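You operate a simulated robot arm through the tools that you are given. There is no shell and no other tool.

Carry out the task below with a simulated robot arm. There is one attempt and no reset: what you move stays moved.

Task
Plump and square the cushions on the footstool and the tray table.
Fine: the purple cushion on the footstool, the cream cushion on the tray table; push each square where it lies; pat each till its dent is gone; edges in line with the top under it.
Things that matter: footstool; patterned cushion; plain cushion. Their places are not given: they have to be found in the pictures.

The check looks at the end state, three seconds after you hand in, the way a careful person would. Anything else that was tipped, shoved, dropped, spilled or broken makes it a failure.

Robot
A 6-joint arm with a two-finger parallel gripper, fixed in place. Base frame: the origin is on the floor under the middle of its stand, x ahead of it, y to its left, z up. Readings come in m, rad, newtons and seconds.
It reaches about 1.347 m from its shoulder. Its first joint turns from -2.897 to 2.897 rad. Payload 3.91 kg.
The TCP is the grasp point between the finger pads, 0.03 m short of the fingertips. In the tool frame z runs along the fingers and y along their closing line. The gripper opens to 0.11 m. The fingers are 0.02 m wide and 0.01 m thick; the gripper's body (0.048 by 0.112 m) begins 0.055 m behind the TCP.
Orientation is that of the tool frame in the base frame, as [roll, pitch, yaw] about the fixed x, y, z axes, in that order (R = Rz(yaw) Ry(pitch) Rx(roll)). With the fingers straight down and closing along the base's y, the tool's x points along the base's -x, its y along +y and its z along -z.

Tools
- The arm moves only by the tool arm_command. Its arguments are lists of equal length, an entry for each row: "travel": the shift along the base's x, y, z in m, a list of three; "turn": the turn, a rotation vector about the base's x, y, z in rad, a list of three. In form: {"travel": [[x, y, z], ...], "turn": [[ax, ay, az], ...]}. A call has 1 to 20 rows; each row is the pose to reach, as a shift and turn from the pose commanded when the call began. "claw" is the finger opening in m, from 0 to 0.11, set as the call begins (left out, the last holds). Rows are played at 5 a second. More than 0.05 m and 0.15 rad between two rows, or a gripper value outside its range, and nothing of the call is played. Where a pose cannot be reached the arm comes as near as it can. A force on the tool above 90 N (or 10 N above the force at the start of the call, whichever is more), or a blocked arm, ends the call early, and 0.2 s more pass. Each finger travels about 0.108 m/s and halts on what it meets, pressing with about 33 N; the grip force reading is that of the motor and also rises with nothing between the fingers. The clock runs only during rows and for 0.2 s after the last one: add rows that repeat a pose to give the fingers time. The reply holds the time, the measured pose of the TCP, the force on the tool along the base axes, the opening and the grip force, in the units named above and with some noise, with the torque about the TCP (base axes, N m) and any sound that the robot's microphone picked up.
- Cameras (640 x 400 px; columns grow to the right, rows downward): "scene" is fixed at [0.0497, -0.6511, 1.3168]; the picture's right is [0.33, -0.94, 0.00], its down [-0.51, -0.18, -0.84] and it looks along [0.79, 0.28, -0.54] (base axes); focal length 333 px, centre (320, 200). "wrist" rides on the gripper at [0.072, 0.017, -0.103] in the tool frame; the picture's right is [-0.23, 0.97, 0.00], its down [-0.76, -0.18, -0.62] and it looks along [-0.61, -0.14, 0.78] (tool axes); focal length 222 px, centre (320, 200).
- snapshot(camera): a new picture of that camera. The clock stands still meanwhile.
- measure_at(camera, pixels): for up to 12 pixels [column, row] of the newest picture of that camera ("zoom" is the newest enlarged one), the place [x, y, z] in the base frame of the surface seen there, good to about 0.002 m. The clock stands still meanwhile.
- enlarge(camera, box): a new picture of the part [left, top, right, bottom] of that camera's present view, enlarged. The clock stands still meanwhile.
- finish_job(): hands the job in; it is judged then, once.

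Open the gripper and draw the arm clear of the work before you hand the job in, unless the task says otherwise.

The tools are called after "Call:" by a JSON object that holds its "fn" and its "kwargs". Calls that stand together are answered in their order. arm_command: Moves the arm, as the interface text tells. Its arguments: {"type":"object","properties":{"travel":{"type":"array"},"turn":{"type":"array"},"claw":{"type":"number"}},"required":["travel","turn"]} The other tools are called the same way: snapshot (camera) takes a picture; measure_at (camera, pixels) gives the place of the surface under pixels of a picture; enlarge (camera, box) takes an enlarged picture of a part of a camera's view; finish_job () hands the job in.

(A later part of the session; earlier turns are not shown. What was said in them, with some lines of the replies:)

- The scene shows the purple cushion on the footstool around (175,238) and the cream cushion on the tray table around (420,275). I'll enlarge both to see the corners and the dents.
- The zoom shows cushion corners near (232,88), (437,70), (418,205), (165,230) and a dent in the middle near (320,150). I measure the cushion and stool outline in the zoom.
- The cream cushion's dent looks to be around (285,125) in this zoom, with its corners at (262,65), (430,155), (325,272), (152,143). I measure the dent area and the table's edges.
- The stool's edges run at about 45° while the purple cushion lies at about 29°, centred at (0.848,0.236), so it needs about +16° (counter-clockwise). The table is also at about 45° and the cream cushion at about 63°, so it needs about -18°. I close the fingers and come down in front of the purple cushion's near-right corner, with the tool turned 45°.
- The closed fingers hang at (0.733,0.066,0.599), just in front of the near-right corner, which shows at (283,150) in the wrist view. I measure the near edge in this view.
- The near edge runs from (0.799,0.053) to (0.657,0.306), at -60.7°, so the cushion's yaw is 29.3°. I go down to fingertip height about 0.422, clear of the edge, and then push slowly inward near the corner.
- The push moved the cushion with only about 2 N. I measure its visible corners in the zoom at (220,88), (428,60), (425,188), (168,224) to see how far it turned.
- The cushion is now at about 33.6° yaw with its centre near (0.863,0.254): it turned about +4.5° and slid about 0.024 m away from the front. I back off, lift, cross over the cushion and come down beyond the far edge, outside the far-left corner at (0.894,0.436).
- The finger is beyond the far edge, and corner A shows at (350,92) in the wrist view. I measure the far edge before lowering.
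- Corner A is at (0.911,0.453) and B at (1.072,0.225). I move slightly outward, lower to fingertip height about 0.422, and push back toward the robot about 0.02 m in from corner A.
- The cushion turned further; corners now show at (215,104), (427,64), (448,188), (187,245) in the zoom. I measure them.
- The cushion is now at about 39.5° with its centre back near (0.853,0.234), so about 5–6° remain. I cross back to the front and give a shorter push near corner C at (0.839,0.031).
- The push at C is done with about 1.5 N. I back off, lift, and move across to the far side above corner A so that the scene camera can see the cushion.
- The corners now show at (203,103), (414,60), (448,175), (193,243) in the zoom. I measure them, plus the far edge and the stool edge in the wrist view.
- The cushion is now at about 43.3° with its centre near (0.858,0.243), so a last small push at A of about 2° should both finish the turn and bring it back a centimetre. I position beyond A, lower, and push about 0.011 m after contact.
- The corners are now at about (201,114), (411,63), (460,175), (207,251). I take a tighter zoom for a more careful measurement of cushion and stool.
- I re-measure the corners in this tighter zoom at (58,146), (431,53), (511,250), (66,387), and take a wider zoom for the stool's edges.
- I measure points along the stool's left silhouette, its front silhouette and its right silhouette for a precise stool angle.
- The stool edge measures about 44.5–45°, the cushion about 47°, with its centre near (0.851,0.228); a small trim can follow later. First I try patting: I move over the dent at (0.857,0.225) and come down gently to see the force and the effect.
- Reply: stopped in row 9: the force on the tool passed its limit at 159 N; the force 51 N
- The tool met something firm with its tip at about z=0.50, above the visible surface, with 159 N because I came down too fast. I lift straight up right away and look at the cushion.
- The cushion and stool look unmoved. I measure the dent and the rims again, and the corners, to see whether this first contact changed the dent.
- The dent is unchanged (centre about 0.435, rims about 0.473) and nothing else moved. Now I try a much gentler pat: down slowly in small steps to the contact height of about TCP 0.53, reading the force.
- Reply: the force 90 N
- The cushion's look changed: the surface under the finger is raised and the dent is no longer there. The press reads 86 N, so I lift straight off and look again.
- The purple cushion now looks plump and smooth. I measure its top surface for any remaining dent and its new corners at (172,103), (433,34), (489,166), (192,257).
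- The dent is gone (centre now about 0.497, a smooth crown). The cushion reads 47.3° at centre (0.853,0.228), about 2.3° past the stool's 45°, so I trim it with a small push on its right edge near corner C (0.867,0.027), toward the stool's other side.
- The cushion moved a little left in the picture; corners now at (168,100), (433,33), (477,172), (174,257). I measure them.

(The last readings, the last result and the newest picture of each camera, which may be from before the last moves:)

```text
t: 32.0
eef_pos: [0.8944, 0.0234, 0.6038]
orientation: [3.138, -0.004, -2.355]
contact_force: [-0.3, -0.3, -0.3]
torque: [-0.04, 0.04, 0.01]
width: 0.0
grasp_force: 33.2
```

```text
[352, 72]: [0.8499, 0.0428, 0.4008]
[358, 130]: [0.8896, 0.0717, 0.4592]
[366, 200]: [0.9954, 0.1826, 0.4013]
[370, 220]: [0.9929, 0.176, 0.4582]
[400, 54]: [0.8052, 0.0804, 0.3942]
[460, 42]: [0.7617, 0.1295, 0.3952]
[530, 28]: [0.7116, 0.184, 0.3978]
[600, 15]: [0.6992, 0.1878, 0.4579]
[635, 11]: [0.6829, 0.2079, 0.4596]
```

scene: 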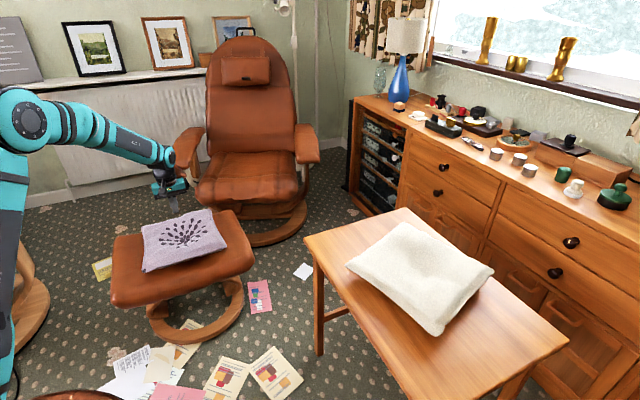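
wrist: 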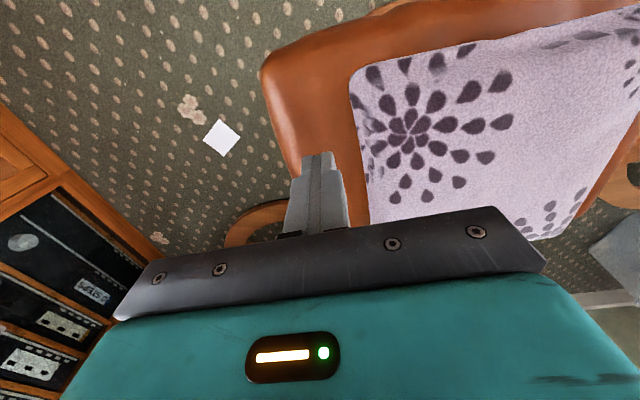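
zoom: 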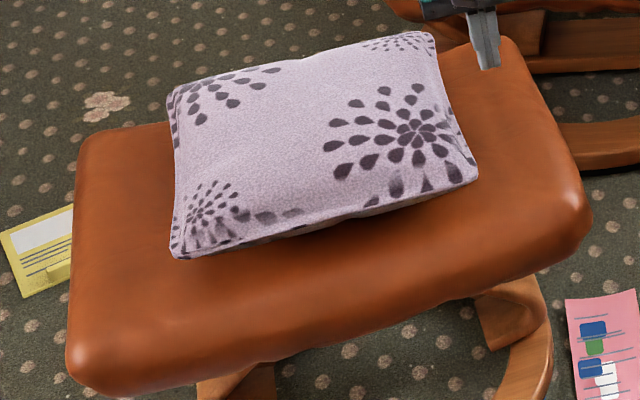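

The purple cushion now measures 45.0° (edges 44.1–46.1°) with its centre at (0.850,0.237), square with the stool. I raise the tool and carry it over to beyond the cream cushion's far corner, staying at TCP height 0.86.

Call:
{"fn": "arm_command", "kwargs": {"travel": [[0.0, 0.0, 0.045], [0.0, 0.0, 0.09], [0.0, 0.0, 0.135], [0.0, 0.0, 0.18], [0.0, 0.0, 0.22], [0.0, 0.0, 0.25], [0.003, -0.045, 0.25], [0.006, -0.09, 0.25], [0.009, -0.135, 0.25], [0.012, -0.18, 0.25], [0.015, -0.225, 0.25], [0.018, -0.27, 0.25], [0.021, -0.315, 0.25], [0.024, -0.36, 0.25], [0.027, -0.405, 0.25], [0.03, -0.45, 0.25], [0.034, -0.497, 0.25], [0.038, -0.54, 0.25], [0.042, -0.58, 0.25], [0.044, -0.602, 0.25]], "turn": [[0, 0, 0], [0, 0, 0], [0, 0, 0], [0, 0, 0], [0, 0, 0], [0, 0, 0], [0, 0, 0], [0, 0, 0], [0, 0, 0], [0, 0, 0], [0, 0, 0], [0, 0, 0], [0, 0, 0], [0, 0, 0], [0, 0, 0], [0, 0, 0], [0, 0, 0], [0, 0, 0], [0, 0, 0], [0, 0, 0]], "claw": 0}}

Call:
{"fn": "snapshot", "kwargs": {"camera": "wrist"}}

Call:
{"fn": "snapshot", "kwargs": {"camera": "scene"}}

```text
t: 36.2
eef_pos: [0.9401, -0.574, 0.8526]
orientation: [3.14, -0.004, -2.356]
contact_force: [0.7, 0.9, 0.1]
torque: [-0.04, 0.01, -0.03]
width: 0.0001
grasp_force: 33.1
```

```text
taken
```

wrist: 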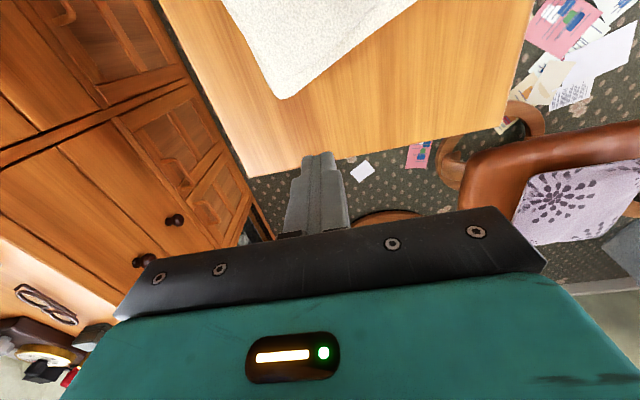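

```text
taken
```

scene: 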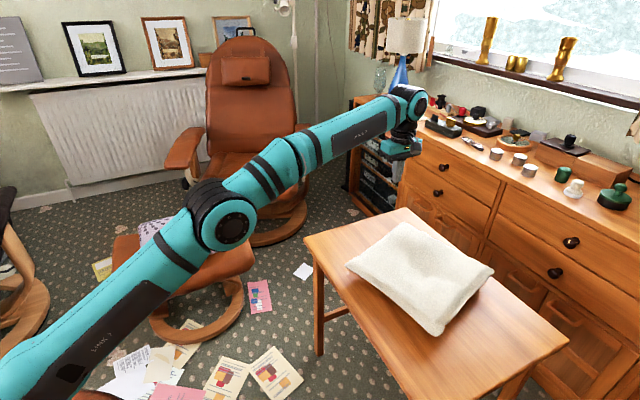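

The arm is over the table's far-left part. In the wrist view the purple cushion at (570,200) shows a starburst; I check that it's still plump and measure the cream cushion's near corners there.

Call:
{"fn": "enlarge", "kwargs": {"camera": "wrist", "box": [450, 110, 640, 260]}}

Call:
{"fn": "measure_at", "kwargs": {"camera": "wrist", "pixels": [[286, 98], [300, 92], [340, 66], [380, 38], [412, 10], [270, 75], [250, 40], [235, 15], [245, 172], [400, 150], [505, 132], [515, 80]]}}

Call:
{"fn": "measure_at", "kwargs": {"camera": "wrist", "pixels": [[540, 200], [560, 190], [590, 190], [620, 190], [550, 230], [600, 225]]}}

```text
2.67 times, centred on (545, 185) of wrist
```

zoom: 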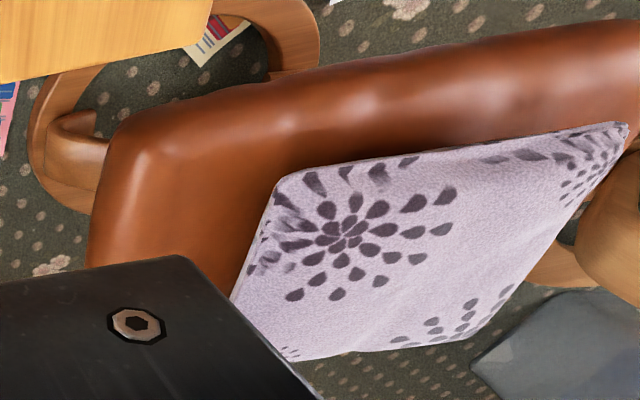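

```text
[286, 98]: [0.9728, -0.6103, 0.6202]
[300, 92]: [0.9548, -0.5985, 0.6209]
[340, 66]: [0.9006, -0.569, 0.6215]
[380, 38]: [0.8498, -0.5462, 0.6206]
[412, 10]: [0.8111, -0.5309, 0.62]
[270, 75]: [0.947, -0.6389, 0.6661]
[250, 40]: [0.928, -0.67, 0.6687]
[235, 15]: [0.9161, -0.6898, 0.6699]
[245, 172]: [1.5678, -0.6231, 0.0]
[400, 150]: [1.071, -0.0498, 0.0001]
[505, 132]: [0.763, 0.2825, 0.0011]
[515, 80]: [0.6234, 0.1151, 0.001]
```

```text
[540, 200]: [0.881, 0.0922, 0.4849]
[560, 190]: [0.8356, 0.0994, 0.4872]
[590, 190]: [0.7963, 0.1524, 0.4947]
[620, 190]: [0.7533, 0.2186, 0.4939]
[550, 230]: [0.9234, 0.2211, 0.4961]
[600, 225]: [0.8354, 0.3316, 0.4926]
```

The purple cushion is still plump and square in the close-up. The cream cushion's far corner is at about (0.953,-0.618) with its left edge at about -27°. I lower outside that edge, near the far corner, to fingertip height about 0.643 and push it about 0.035 m.

Call:
{"fn": "arm_command", "kwargs": {"travel": [[0.011, -0.004, 0.0], [0.011, -0.004, -0.045], [0.011, -0.004, -0.09], [0.011, -0.004, -0.135], [0.011, -0.004, -0.17], [0.011, -0.004, -0.187], [0.006, -0.013, -0.187], [0.001, -0.021, -0.187], [-0.002, -0.026, -0.187], [-0.005, -0.031, -0.187], [-0.008, -0.036, -0.187], [-0.011, -0.04, -0.187], [-0.014, -0.045, -0.187], [-0.017, -0.05, -0.187], [-0.02, -0.055, -0.187], [-0.02, -0.055, -0.187]], "turn": [[0, 0, 0], [0, 0, 0], [0, 0, 0], [0, 0, 0], [0, 0, 0], [0, 0, 0], [0, 0, 0], [0, 0, 0], [0, 0, 0], [0, 0, 0], [0, 0, 0], [0, 0, 0], [0, 0, 0], [0, 0, 0], [0, 0, 0], [0, 0, 0]], "claw": 0}}

Call:
{"fn": "enlarge", "kwargs": {"camera": "scene", "box": [290, 190, 580, 400]}}

Call:
{"fn": "snapshot", "kwargs": {"camera": "wrist"}}

```text
t: 39.6
eef_pos: [0.9178, -0.631, 0.6652]
orientation: [3.139, -0.003, -2.358]
contact_force: [0.6, -0.3, 0.4]
torque: [0.01, -0.01, -0.01]
width: 0.0
grasp_force: 33.0
```

```text
1.90 times, centred on (435, 295) of scene
```

zoom: 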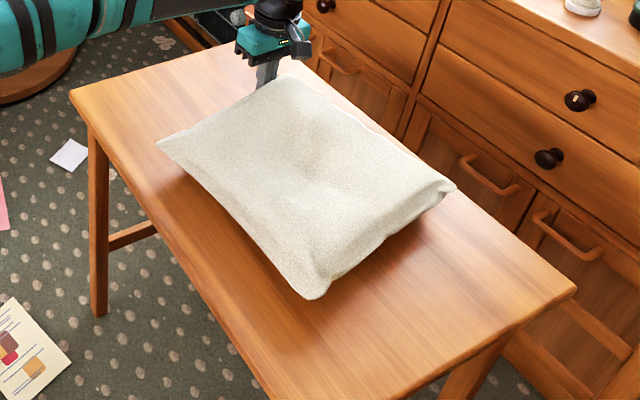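

```text
taken
```

wrist: 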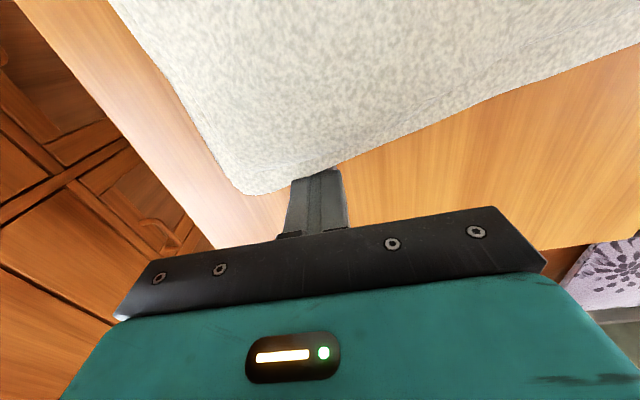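

The cushion turned clockwise; its corners are now near (285,77), (454,188), (315,297), (160,144) in the zoom. I measure them.

Call:
{"fn": "measure_at", "kwargs": {"camera": "zoom", "pixels": [[287, 80], [452, 187], [317, 294], [162, 145], [454, 189], [314, 297], [159, 143], [240, 220], [210, 110], [380, 135]]}}

Call:
{"fn": "measure_at", "kwargs": {"camera": "wrist", "pixels": [[245, 193], [270, 190], [340, 160], [400, 137], [480, 100], [560, 75], [630, 48], [230, 178], [205, 145], [180, 100], [150, 50]]}}

```text
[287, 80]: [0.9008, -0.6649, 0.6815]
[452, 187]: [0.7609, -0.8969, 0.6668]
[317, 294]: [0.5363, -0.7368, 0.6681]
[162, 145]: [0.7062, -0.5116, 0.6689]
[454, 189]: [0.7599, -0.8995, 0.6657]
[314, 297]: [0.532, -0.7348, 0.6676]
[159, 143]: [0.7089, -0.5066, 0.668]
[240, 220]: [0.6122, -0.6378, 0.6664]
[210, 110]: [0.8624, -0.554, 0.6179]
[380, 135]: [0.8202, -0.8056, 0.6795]
```

```text
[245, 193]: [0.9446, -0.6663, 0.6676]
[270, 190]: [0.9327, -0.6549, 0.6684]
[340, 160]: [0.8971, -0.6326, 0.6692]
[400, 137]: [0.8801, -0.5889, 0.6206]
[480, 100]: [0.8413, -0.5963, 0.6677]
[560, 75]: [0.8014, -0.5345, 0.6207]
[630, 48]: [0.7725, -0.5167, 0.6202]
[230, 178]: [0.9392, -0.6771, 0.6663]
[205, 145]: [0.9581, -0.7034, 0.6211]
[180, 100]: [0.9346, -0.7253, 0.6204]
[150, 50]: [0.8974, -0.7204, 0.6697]
```

The cushion turned from 63° to about 53.4° and slid about 0.026 m toward the near side, centre (0.737,-0.702). I back off, lift, cross over and come down outside the near-right edge by the near corner (0.532,-0.735).

Call:
{"fn": "arm_command", "kwargs": {"travel": [[0.016, 0.026, 0.0], [0.016, 0.026, 0.045], [0.016, 0.026, 0.09], [0.016, 0.026, 0.13], [-0.02, 0.01, 0.13], [-0.062, -0.008, 0.13], [-0.104, -0.026, 0.13], [-0.146, -0.044, 0.13], [-0.188, -0.062, 0.13], [-0.23, -0.08, 0.13], [-0.272, -0.098, 0.13], [-0.314, -0.116, 0.13], [-0.356, -0.134, 0.13], [-0.395, -0.15, 0.13], [-0.395, -0.15, 0.13]], "turn": [[0, 0, 0], [0, 0, 0], [0, 0, 0], [0, 0, 0], [0, 0, 0], [0, 0, 0], [0, 0, 0], [0, 0, 0], [0, 0, 0], [0, 0, 0], [0, 0, 0], [0, 0, 0], [0, 0, 0], [0, 0, 0], [0, 0, 0]], "claw": 0}}

Call:
{"fn": "snapshot", "kwargs": {"camera": "wrist"}}

Call:
{"fn": "snapshot", "kwargs": {"camera": "scene"}}

```text
t: 42.8
eef_pos: [0.5238, -0.7798, 0.795]
orientation: [3.139, -0.003, -2.356]
contact_force: [0.2, 0.0, -1.7]
torque: [0.01, -0.01, 0.0]
width: 0.0
grasp_force: 32.5
```

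```text
taken
```

wrist: 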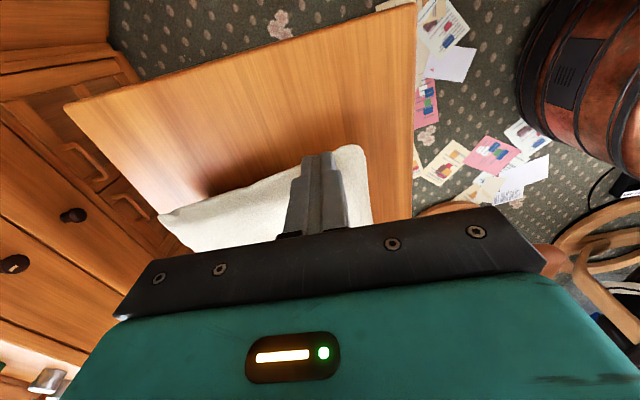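

```text
taken
```

scene: 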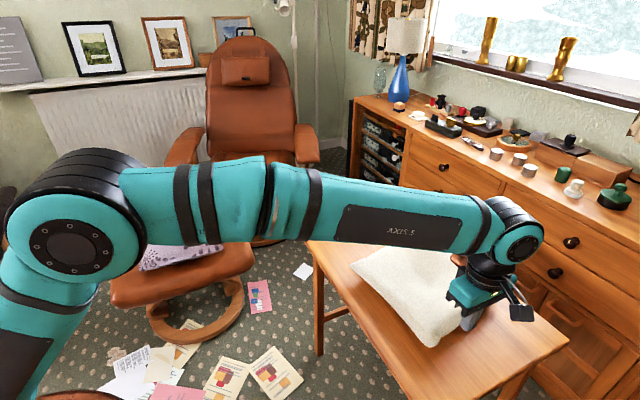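

The near corner of the cream cushion shows at (350,147) in the wrist view and the left far corner at (160,213). I measure this edge, plus the table's outline there.

Call:
{"fn": "measure_at", "kwargs": {"camera": "wrist", "pixels": [[352, 147], [340, 150], [290, 168], [250, 182], [210, 198], [165, 214], [365, 160], [370, 200], [70, 105], [200, 67], [390, 12], [412, 60]]}}

Call:
{"fn": "measure_at", "kwargs": {"camera": "wrist", "pixels": [[120, 90], [160, 78], [250, 53], [320, 33], [360, 22], [75, 120], [100, 148], [130, 182], [413, 40], [412, 100], [411, 150], [590, 80]]}}

```text
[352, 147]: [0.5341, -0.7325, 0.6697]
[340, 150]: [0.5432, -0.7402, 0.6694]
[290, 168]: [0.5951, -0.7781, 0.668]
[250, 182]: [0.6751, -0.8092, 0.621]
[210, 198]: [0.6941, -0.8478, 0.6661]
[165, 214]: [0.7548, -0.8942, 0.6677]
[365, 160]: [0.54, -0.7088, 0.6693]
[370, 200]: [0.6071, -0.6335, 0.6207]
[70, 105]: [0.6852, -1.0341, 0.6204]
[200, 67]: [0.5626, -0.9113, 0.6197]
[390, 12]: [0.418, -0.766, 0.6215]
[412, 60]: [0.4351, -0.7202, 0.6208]
```

```text
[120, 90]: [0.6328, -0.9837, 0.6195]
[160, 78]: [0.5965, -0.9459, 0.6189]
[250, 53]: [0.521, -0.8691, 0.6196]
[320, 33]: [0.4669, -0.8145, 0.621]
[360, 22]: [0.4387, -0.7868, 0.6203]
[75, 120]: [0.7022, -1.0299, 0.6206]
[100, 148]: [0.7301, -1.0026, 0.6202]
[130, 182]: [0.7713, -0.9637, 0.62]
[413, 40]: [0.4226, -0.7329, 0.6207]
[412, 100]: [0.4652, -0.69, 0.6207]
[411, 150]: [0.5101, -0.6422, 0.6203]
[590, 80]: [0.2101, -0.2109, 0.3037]
```

The table edges read 45° (front -45.4°, left 46°, right 43.8°), and the cushion edge -36.2°, so about 8.5° remain. I lower here and push the near corner inward about 0.027 m after contact.

Call:
{"fn": "arm_command", "kwargs": {"travel": [[0, 0, -0.045], [0, 0, -0.09], [0, 0, -0.13], [0.009, 0.011, -0.13], [0.016, 0.019, -0.13], [0.021, 0.024, -0.13], [0.024, 0.028, -0.13], [0.027, 0.032, -0.13], [0.03, 0.0355, -0.13], [0.033, 0.039, -0.13], [0.036, 0.0425, -0.13], [0.0385, 0.045, -0.13], [0.0385, 0.045, -0.13], [0.02, 0.022, -0.13], [0.02, 0.022, -0.09], [0.02, 0.022, -0.045], [0.02, 0.022, 0.0]], "turn": [[0, 0, 0], [0, 0, 0], [0, 0, 0], [0, 0, 0], [0, 0, 0], [0, 0, 0], [0, 0, 0], [0, 0, 0], [0, 0, 0], [0, 0, 0], [0, 0, 0], [0, 0, 0], [0, 0, 0], [0, 0, 0], [0, 0, 0], [0, 0, 0], [0, 0, 0]], "claw": 0}}

Call:
{"fn": "snapshot", "kwargs": {"camera": "wrist"}}

Call:
{"fn": "enlarge", "kwargs": {"camera": "scene", "box": [290, 190, 580, 400]}}

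```text
t: 46.4
eef_pos: [0.5426, -0.7619, 0.7993]
orientation: [3.138, 0.0, -2.356]
contact_force: [0.5, -0.6, -1.2]
torque: [0.0, 0.01, -0.02]
width: 0.0
grasp_force: 33.2
```

```text
taken
```

wrist: 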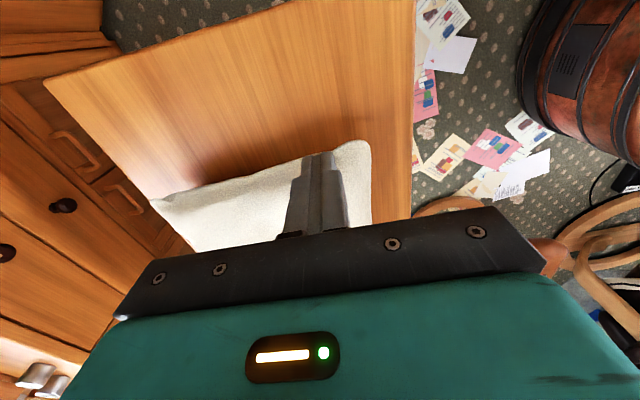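

```text
1.90 times, centred on (435, 295) of scene
```

zoom: 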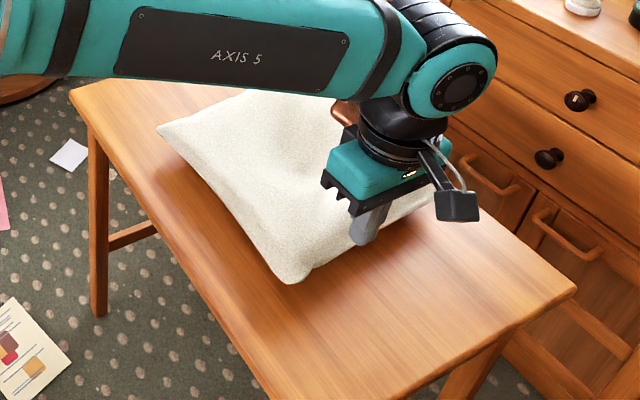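

The near corner is now at (360,142) in the wrist view and the right corner at (153,203). I measure these and the left corner in the zoom at (158,127).

Call:
{"fn": "measure_at", "kwargs": {"camera": "wrist", "pixels": [[366, 143], [355, 144], [280, 167], [240, 177], [200, 190], [156, 203], [371, 160], [371, 200]]}}

Call:
{"fn": "measure_at", "kwargs": {"camera": "zoom", "pixels": [[160, 128], [286, 281], [292, 280], [230, 205], [200, 170], [260, 245]]}}

```text
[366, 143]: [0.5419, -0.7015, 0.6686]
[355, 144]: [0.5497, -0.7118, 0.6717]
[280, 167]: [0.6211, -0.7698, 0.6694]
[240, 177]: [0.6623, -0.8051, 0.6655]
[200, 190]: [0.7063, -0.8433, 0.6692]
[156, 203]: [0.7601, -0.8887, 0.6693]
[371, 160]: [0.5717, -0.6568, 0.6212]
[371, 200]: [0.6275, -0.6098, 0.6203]
```

```text
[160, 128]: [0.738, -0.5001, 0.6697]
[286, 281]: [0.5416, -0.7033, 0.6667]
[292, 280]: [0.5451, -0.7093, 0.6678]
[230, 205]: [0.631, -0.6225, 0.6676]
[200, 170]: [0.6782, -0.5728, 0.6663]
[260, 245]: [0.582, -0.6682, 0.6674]
```

The cream cushion's near edges read -40.4° and 46.1°, so 2–3° may remain, with its centre near (0.749,-0.694). I pat it next: I move over its centre and come down slowly, stopping just above the expected contact height.

Call:
{"fn": "arm_command", "kwargs": {"travel": [[0.04, 0.012, 0.0], [0.08, 0.025, 0.0], [0.12, 0.037, 0.0], [0.16, 0.049, 0.0], [0.205, 0.063, 0.0], [0.205, 0.063, -0.015], [0.205, 0.063, -0.025], [0.205, 0.063, -0.032], [0.205, 0.063, -0.036], [0.205, 0.063, -0.038], [0.205, 0.063, -0.04]], "turn": [[0, 0, 0], [0, 0, 0], [0, 0, 0], [0, 0, 0], [0, 0, 0], [0, 0, 0], [0, 0, 0], [0, 0, 0], [0, 0, 0], [0, 0, 0], [0, 0, 0]], "claw": 0}}

Call:
{"fn": "snapshot", "kwargs": {"camera": "wrist"}}

```text
t: 48.8
eef_pos: [0.7487, -0.6954, 0.7567]
orientation: [3.138, -0.003, -2.356]
contact_force: [0.7, -0.3, 0.2]
torque: [0.0, 0.01, 0.01]
width: 0.0001
grasp_force: 33.0
```

```text
taken
```

wrist: 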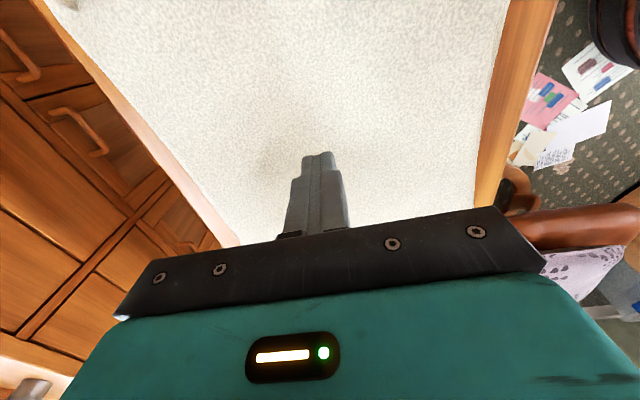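

There is no contact yet at TCP 0.757. I go down in 1.5 mm steps.

Call:
{"fn": "arm_command", "kwargs": {"travel": [[0, 0, -0.002], [0, 0, -0.0035], [0, 0, -0.005]], "turn": [[0, 0, 0], [0, 0, 0], [0, 0, 0]], "claw": 0}}

```text
t: 49.6
eef_pos: [0.7474, -0.6956, 0.7514]
orientation: [3.14, -0.003, -2.355]
contact_force: [-1.1, 0.4, 0.1]
torque: [0.01, -0.01, 0.01]
width: 0.0
grasp_force: 32.9
```

Still no contact at TCP 0.751. I continue down in small steps.

Call:
{"fn": "arm_command", "kwargs": {"travel": [[0, 0, -0.0015], [0, 0, -0.003], [0, 0, -0.0045]], "turn": [[0, 0, 0], [0, 0, 0], [0, 0, 0]], "claw": 0}}

```text
t: 50.4
eef_pos: [0.7487, -0.695, 0.747]
orientation: [3.14, -0.002, -2.356]
contact_force: [0.1, -0.1, -0.4]
torque: [-0.01, 0.04, 0.01]
width: 0.0001
grasp_force: 33.0
```

Still free at TCP 0.747. I go on in the same small steps.

Call:
{"fn": "arm_command", "kwargs": {"travel": [[0, 0, -0.0015], [0, 0, -0.003], [0, 0, -0.0045], [0, 0, -0.006]], "turn": [[0, 0, 0], [0, 0, 0], [0, 0, 0], [0, 0, 0]], "claw": 0}}

```text
t: 51.4
eef_pos: [0.7491, -0.6952, 0.7415]
orientation: [3.14, -0.002, -2.356]
contact_force: [-1.5, 0.7, 3.2]
torque: [0.03, -0.01, 0.03]
width: 0.0002
grasp_force: 33.2
```

First light contact reads 3 N at TCP 0.7415. I press slightly further, 2.5 mm.

Call:
{"fn": "arm_command", "kwargs": {"travel": [[0, 0, -0.001], [0, 0, -0.002], [0, 0, -0.0025]], "turn": [[0, 0, 0], [0, 0, 0], [0, 0, 0]], "claw": 0}}

Call:
{"fn": "snapshot", "kwargs": {"camera": "wrist"}}

```text
t: 52.2
eef_pos: [0.748, -0.6948, 0.7429]
orientation: [-3.139, -0.002, -2.356]
contact_force: [9.9, -5.3, 24.0]
torque: [-0.11, -0.36, -0.07]
width: 0.0
grasp_force: 32.6
```

```text
taken
```

wrist: 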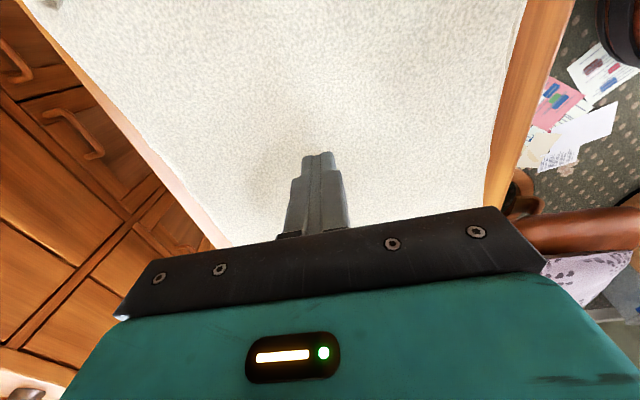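

A pat of about 24 N has been made. I lift off a few centimetres and measure the surface for the dent.

Call:
{"fn": "arm_command", "kwargs": {"travel": [[0, 0, 0.01], [0, 0, 0.03], [0, 0, 0.06], [0, 0, 0.06]], "turn": [[0, 0, 0], [0, 0, 0], [0, 0, 0], [0, 0, 0]], "claw": 0}}

Call:
{"fn": "snapshot", "kwargs": {"camera": "wrist"}}

Call:
{"fn": "enlarge", "kwargs": {"camera": "scene", "box": [290, 190, 580, 400]}}

```text
t: 53.2
eef_pos: [0.7494, -0.6956, 0.7979]
orientation: [3.139, -0.001, -2.357]
contact_force: [0.3, 0.0, -0.1]
torque: [0.0, 0.0, -0.01]
width: 0.0
grasp_force: 32.9
```

```text
taken
```

wrist: 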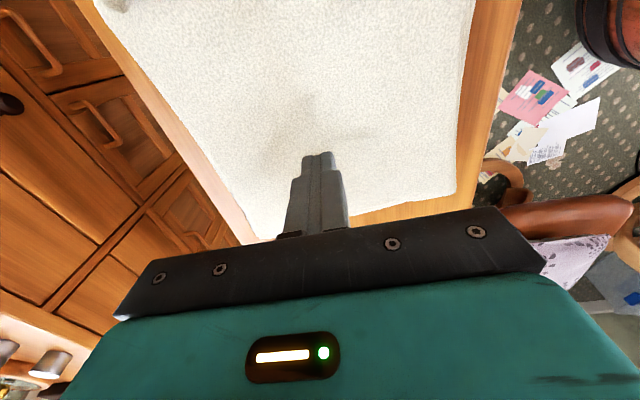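

```text
1.90 times, centred on (435, 295) of scene
```

zoom: 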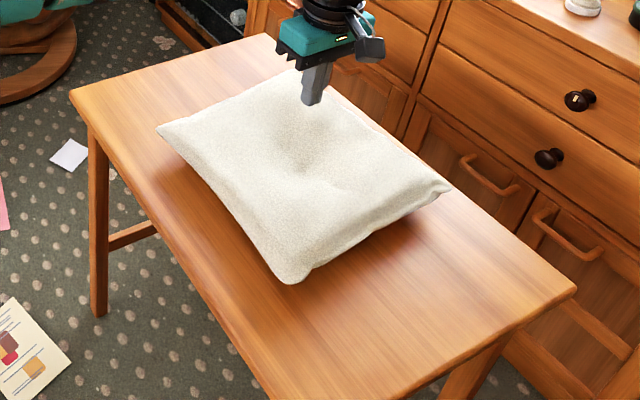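

The dent is still visible at (300,150) after one pat, as with the purple cushion's first touch. I measure the corners in this clear view and then give a second gentle pat at the same place.

Call:
{"fn": "measure_at", "kwargs": {"camera": "zoom", "pixels": [[159, 127], [449, 186], [290, 282], [293, 75], [305, 150], [300, 175], [286, 281], [157, 127]]}}

Call:
{"fn": "arm_command", "kwargs": {"travel": [[0, 0, -0.025], [0, 0, -0.042], [0, 0, -0.051], [0, 0, -0.0555], [0, 0, -0.0585], [0, 0, -0.061], [0, 0, -0.0615], [0, 0, -0.055], [0, 0, -0.03], [0, 0, 0.0], [0, 0, 0.0]], "turn": [[0, 0, 0], [0, 0, 0], [0, 0, 0], [0, 0, 0], [0, 0, 0], [0, 0, 0], [0, 0, 0], [0, 0, 0], [0, 0, 0], [0, 0, 0], [0, 0, 0]], "claw": 0}}

Call:
{"fn": "enlarge", "kwargs": {"camera": "scene", "box": [290, 190, 580, 400]}}

```text
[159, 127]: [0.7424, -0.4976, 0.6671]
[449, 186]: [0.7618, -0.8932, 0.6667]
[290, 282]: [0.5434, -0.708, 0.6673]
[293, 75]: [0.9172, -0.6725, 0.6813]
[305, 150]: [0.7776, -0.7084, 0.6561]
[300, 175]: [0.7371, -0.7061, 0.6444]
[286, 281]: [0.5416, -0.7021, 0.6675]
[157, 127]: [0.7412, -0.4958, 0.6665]
```

```text
t: 55.6
eef_pos: [0.7499, -0.6967, 0.7982]
orientation: [3.141, -0.001, -2.356]
contact_force: [0.3, 0.4, -0.2]
torque: [-0.01, 0.0, -0.01]
width: 0.0
grasp_force: 32.6
```

```text
1.90 times, centred on (435, 295) of scene
```

zoom: 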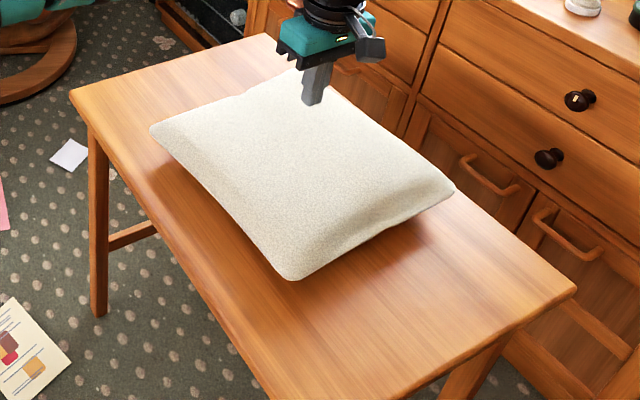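

The second pat plumped the cream cushion; the dent is gone. I measure the corners at (152,130), (453,190), (292,279) and the surface heights, then lift the arm for a clear view of the far corner.

Call:
{"fn": "measure_at", "kwargs": {"camera": "zoom", "pixels": [[153, 130], [452, 190], [293, 278], [300, 140], [300, 180], [250, 150], [350, 180], [287, 277], [300, 277], [220, 203], [180, 163], [250, 238]]}}

Call:
{"fn": "arm_command", "kwargs": {"travel": [[0, 0.02, 0.045], [0, 0.05, 0.09], [0, 0.08, 0.13], [0, 0.11, 0.17], [0, 0.15, 0.2], [0, 0.195, 0.22], [0, 0.24, 0.24], [0, 0.285, 0.25], [0, 0.33, 0.26], [0, 0.375, 0.26], [0, 0.375, 0.26]], "turn": [[0, 0, 0], [0, 0, 0], [0, 0, 0], [0, 0, 0], [0, 0, 0], [0, 0, 0], [0, 0, 0], [0, 0, 0], [0, 0, 0], [0, 0, 0], [0, 0, 0]], "claw": 0}}

Call:
{"fn": "enlarge", "kwargs": {"camera": "scene", "box": [290, 190, 580, 400]}}

Call:
{"fn": "snapshot", "kwargs": {"camera": "wrist"}}

```text
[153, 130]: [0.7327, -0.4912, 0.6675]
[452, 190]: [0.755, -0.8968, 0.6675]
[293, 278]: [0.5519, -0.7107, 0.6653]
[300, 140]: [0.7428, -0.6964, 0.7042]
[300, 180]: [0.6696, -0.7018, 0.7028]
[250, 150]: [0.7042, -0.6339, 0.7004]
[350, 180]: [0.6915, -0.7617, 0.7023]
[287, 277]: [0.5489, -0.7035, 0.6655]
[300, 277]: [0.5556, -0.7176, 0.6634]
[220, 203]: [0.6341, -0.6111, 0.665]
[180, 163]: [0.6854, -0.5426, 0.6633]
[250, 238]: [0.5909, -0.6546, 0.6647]
```

```text
refused: row 2 steps farther than a row can; nothing moved
```

```text
1.90 times, centred on (435, 295) of scene
```

zoom: 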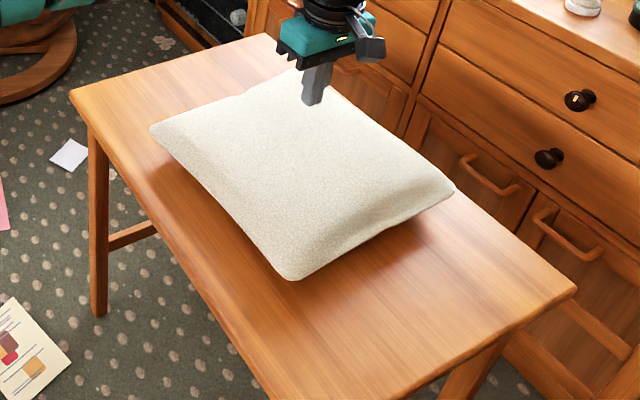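

```text
taken
```

wrist: 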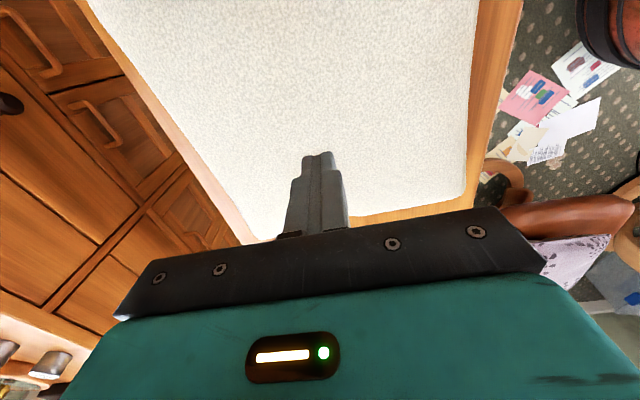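

The cream cushion's top is now a smooth 0.70 with no dent; its edges read about 48°, with centre (0.745,-0.694). (The lift call was refused for too long a step, so nothing moved.) I give one more push at the near corner (0.549,-0.708), about 0.016 m after contact, for the last 3°.

Call:
{"fn": "arm_command", "kwargs": {"travel": [[-0.042, -0.012, 0.0], [-0.084, -0.024, 0.0], [-0.126, -0.036, 0.0], [-0.168, -0.048, 0.0], [-0.21, -0.06, 0.0], [-0.21, -0.06, -0.045], [-0.21, -0.06, -0.09], [-0.21, -0.06, -0.132], [-0.201, -0.051, -0.132], [-0.194, -0.043, -0.132], [-0.19, -0.039, -0.132], [-0.187, -0.036, -0.132], [-0.184, -0.033, -0.132], [-0.181, -0.03, -0.132], [-0.178, -0.026, -0.132], [-0.178, -0.026, -0.132], [-0.198, -0.047, -0.132], [-0.198, -0.047, -0.09], [-0.198, -0.047, -0.045], [-0.198, -0.047, 0.0]], "turn": [[0, 0, 0], [0, 0, 0], [0, 0, 0], [0, 0, 0], [0, 0, 0], [0, 0, 0], [0, 0, 0], [0, 0, 0], [0, 0, 0], [0, 0, 0], [0, 0, 0], [0, 0, 0], [0, 0, 0], [0, 0, 0], [0, 0, 0], [0, 0, 0], [0, 0, 0], [0, 0, 0], [0, 0, 0], [0, 0, 0]], "claw": 0}}

Call:
{"fn": "arm_command", "kwargs": {"travel": [[0, 0, 0.045], [0, 0, 0.09], [0, 0, 0.135], [0, 0, 0.18], [0, 0.035, 0.2], [0, 0.075, 0.22], [0, 0.115, 0.24], [0, 0.155, 0.25], [0, 0.195, 0.26], [0, 0.24, 0.26], [0, 0.285, 0.26], [0, 0.33, 0.26], [0, 0.375, 0.26], [0, 0.42, 0.26], [0, 0.465, 0.26], [0, 0.51, 0.26], [0, 0.555, 0.26], [0, 0.6, 0.26], [0, 0.645, 0.26], [0, 0.69, 0.26]], "turn": [[0, 0, 0], [0, 0, 0], [0, 0, 0], [0, 0, 0], [0, 0, 0], [0, 0, 0], [0, 0, 0], [0, 0, 0], [0, 0, 0], [0, 0, 0], [0, 0, 0], [0, 0, 0], [0, 0, 0], [0, 0, 0], [0, 0, 0], [0, 0, 0], [0, 0, 0], [0, 0, 0], [0, 0, 0], [0, 0, 0]], "claw": 0}}

Call:
{"fn": "enlarge", "kwargs": {"camera": "scene", "box": [290, 190, 580, 400]}}

Call:
{"fn": "snapshot", "kwargs": {"camera": "scene"}}

```text
t: 59.8
eef_pos: [0.5524, -0.7435, 0.7988]
orientation: [3.139, -0.001, -2.354]
contact_force: [1.0, -0.5, -0.3]
torque: [0.0, -0.02, -0.01]
width: 0.0
grasp_force: 33.2
```

```text
t: 64.0
eef_pos: [0.5518, -0.0507, 1.0603]
orientation: [3.139, -0.001, -2.358]
contact_force: [0.6, 0.7, -0.6]
torque: [0.0, 0.04, 0.01]
width: 0.0
grasp_force: 33.2
```

```text
1.90 times, centred on (435, 295) of scene
```

zoom: 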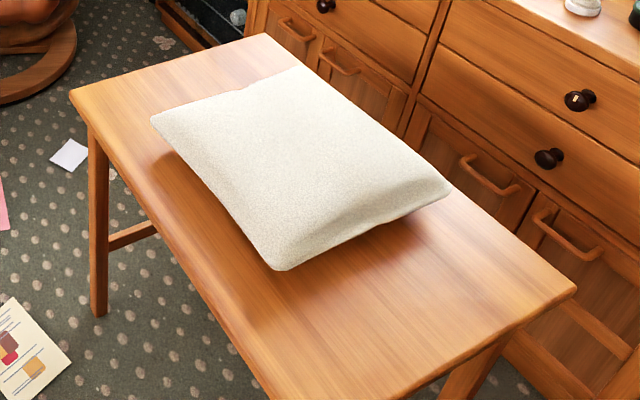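

```text
taken
```

scene: 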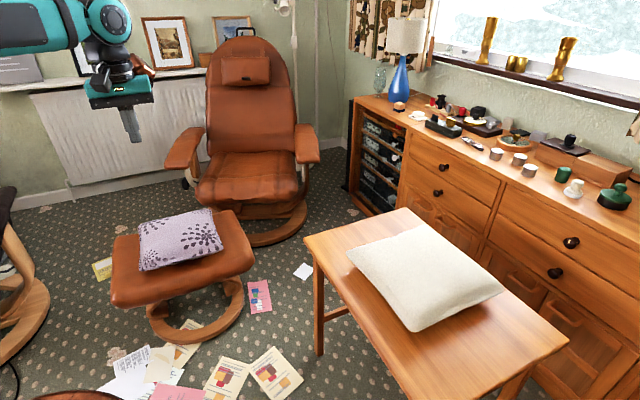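

The arm is clear and both cushions are visible and plump. I measure the cream cushion's corners at (153,118), (301,69), (448,190), (278,268) in the zoom, and then take a zoom of the stool.

Call:
{"fn": "measure_at", "kwargs": {"camera": "zoom", "pixels": [[154, 119], [301, 71], [447, 191], [279, 267], [152, 118], [275, 266], [450, 191], [300, 69], [215, 195], [225, 93], [375, 130], [365, 230]]}}

Call:
{"fn": "enlarge", "kwargs": {"camera": "scene", "box": [335, 210, 515, 340]}}

```text
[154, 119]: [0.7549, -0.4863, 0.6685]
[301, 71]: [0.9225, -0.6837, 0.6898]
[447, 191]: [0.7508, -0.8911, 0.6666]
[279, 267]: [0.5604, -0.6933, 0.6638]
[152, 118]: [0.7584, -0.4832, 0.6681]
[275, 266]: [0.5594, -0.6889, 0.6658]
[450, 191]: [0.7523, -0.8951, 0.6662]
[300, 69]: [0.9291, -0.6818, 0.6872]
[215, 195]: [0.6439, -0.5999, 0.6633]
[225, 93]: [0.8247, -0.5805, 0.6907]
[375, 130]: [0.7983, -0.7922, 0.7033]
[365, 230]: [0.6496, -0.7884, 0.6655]
```

```text
3.08 times, centred on (425, 275) of scene
```

zoom: 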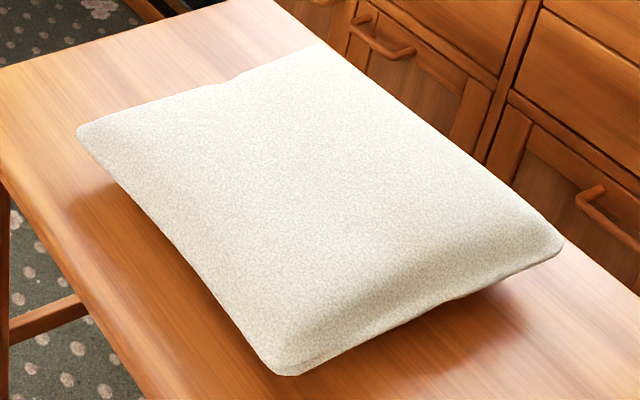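

The cream cushion's diagonal gives 44.3° and its edges 43.4° and 46°, in line with the table's 45°. I double-check the corners in this closer zoom, then check the stool.

Call:
{"fn": "measure_at", "kwargs": {"camera": "zoom", "pixels": [[79, 134], [282, 370], [300, 373], [559, 252], [558, 245], [180, 260], [130, 200], [440, 308], [320, 180], [250, 150], [400, 220], [300, 260]]}}

Call:
{"fn": "enlarge", "kwargs": {"camera": "scene", "box": [100, 195, 260, 305]}}

Call:
{"fn": "snapshot", "kwargs": {"camera": "wrist"}}

```text
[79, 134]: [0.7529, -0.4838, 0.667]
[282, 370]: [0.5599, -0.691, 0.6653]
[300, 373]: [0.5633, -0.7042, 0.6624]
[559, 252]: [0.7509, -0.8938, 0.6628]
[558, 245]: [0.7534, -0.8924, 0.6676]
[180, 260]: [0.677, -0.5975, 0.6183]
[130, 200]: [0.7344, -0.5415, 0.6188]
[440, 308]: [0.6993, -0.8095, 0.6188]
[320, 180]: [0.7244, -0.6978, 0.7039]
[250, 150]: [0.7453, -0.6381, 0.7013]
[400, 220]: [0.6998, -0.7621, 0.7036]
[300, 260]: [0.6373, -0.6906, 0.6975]
```

```text
3.64 times, centred on (180, 250) of scene
```

zoom: 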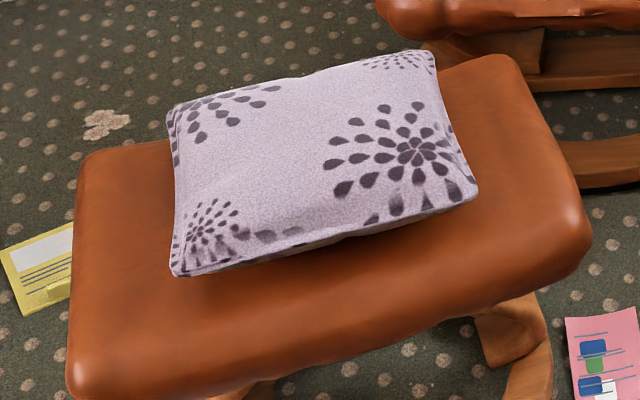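

```text
taken
```

wrist: 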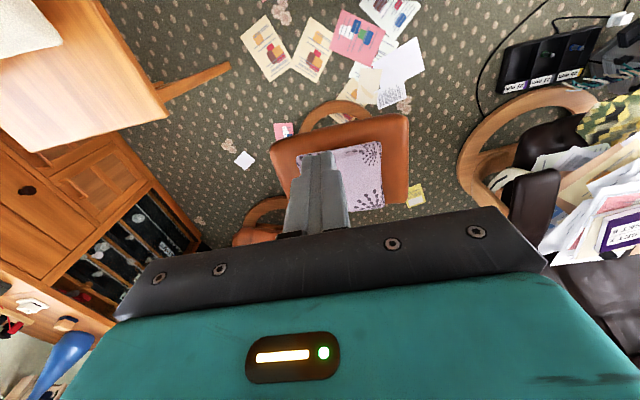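

Stool, table and floor items sit where they did at the start. I take a last measurement of the purple cushion's corners and open the gripper with the arm clear at (0.55,-0.05,1.06).

Call:
{"fn": "measure_at", "kwargs": {"camera": "zoom", "pixels": [[169, 118], [432, 55], [476, 190], [176, 273], [78, 200], [72, 300], [71, 340], [300, 130], [300, 180], [360, 150], [250, 150], [67, 370]]}}

Call:
{"fn": "arm_command", "kwargs": {"travel": [[0, 0, 0.02], [0, 0, 0.04], [0, 0, 0.04], [0, 0, 0.04], [0, 0, 0.04], [0, 0, 0.04], [0, 0, 0.04]], "turn": [[0, 0, 0], [0, 0, 0], [0, 0, 0], [0, 0, 0], [0, 0, 0], [0, 0, 0], [0, 0, 0]], "claw": 0.11}}

Call:
{"fn": "snapshot", "kwargs": {"camera": "scene"}}

```text
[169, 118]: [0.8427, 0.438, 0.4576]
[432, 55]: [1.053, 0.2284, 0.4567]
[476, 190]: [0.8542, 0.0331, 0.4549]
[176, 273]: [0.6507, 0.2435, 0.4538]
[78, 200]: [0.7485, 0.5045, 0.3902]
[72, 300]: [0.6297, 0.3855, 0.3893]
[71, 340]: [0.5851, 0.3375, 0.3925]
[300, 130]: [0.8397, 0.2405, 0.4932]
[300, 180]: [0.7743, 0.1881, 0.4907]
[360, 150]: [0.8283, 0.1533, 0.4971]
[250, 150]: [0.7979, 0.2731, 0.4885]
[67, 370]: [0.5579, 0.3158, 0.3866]
```

```text
t: 65.6
eef_pos: [0.552, -0.053, 1.0995]
orientation: [3.139, -0.005, -2.356]
contact_force: [-0.3, -1.1, -0.5]
torque: [-0.02, 0.04, 0.01]
width: 0.11
grasp_force: 0.1
```

```text
taken
```

scene: 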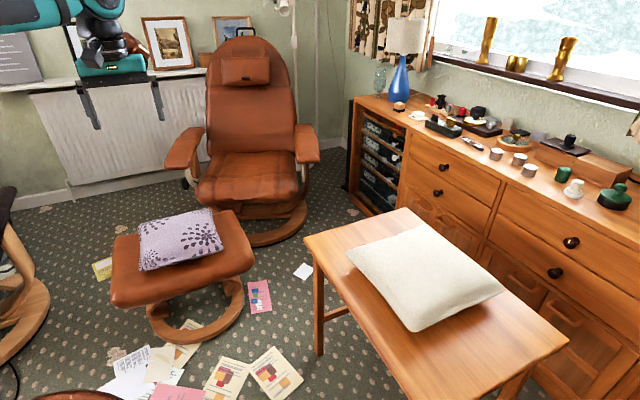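

Both cushions are plump. The purple one's edges read 44–45.4° against the stool's 45°, the cream one's 43.4–46° against the table's 45°. The gripper is open and clear and nothing else has moved, so I hand the job in.

Call:
{"fn": "finish_job", "kwargs": {}}

```text
The job is handed in.
```

Both cushions are plump and square with the tops under them, and the job is handed in.

| Cushion | Edges measured | Top under it | Dent |
|---|---|---|---|
| Purple, on the footstool | 44–45.4° | about 45° | gone after two pats; the top is a smooth crown |
| Cream, on the tray table | 43.4–46° | about 45° | gone after two pats; the top is smooth |

- **Position:** Each cushion's centre ended within about a centimetre of where it started.
- **Hard first pat:** I came down too fast on the purple cushion and hit it at 159 N, which stopped the arm. I lifted off at once, and neither the cushion nor the stool showed any shift or mark from it. The pat that cleared its dent was slow but still pressed 86 N. The one cream pat I read was about 24 N.
- **Surroundings:** In the last pictures the footstool, table and floor items were where they began. The gripper is open and the arm is clear of the work.
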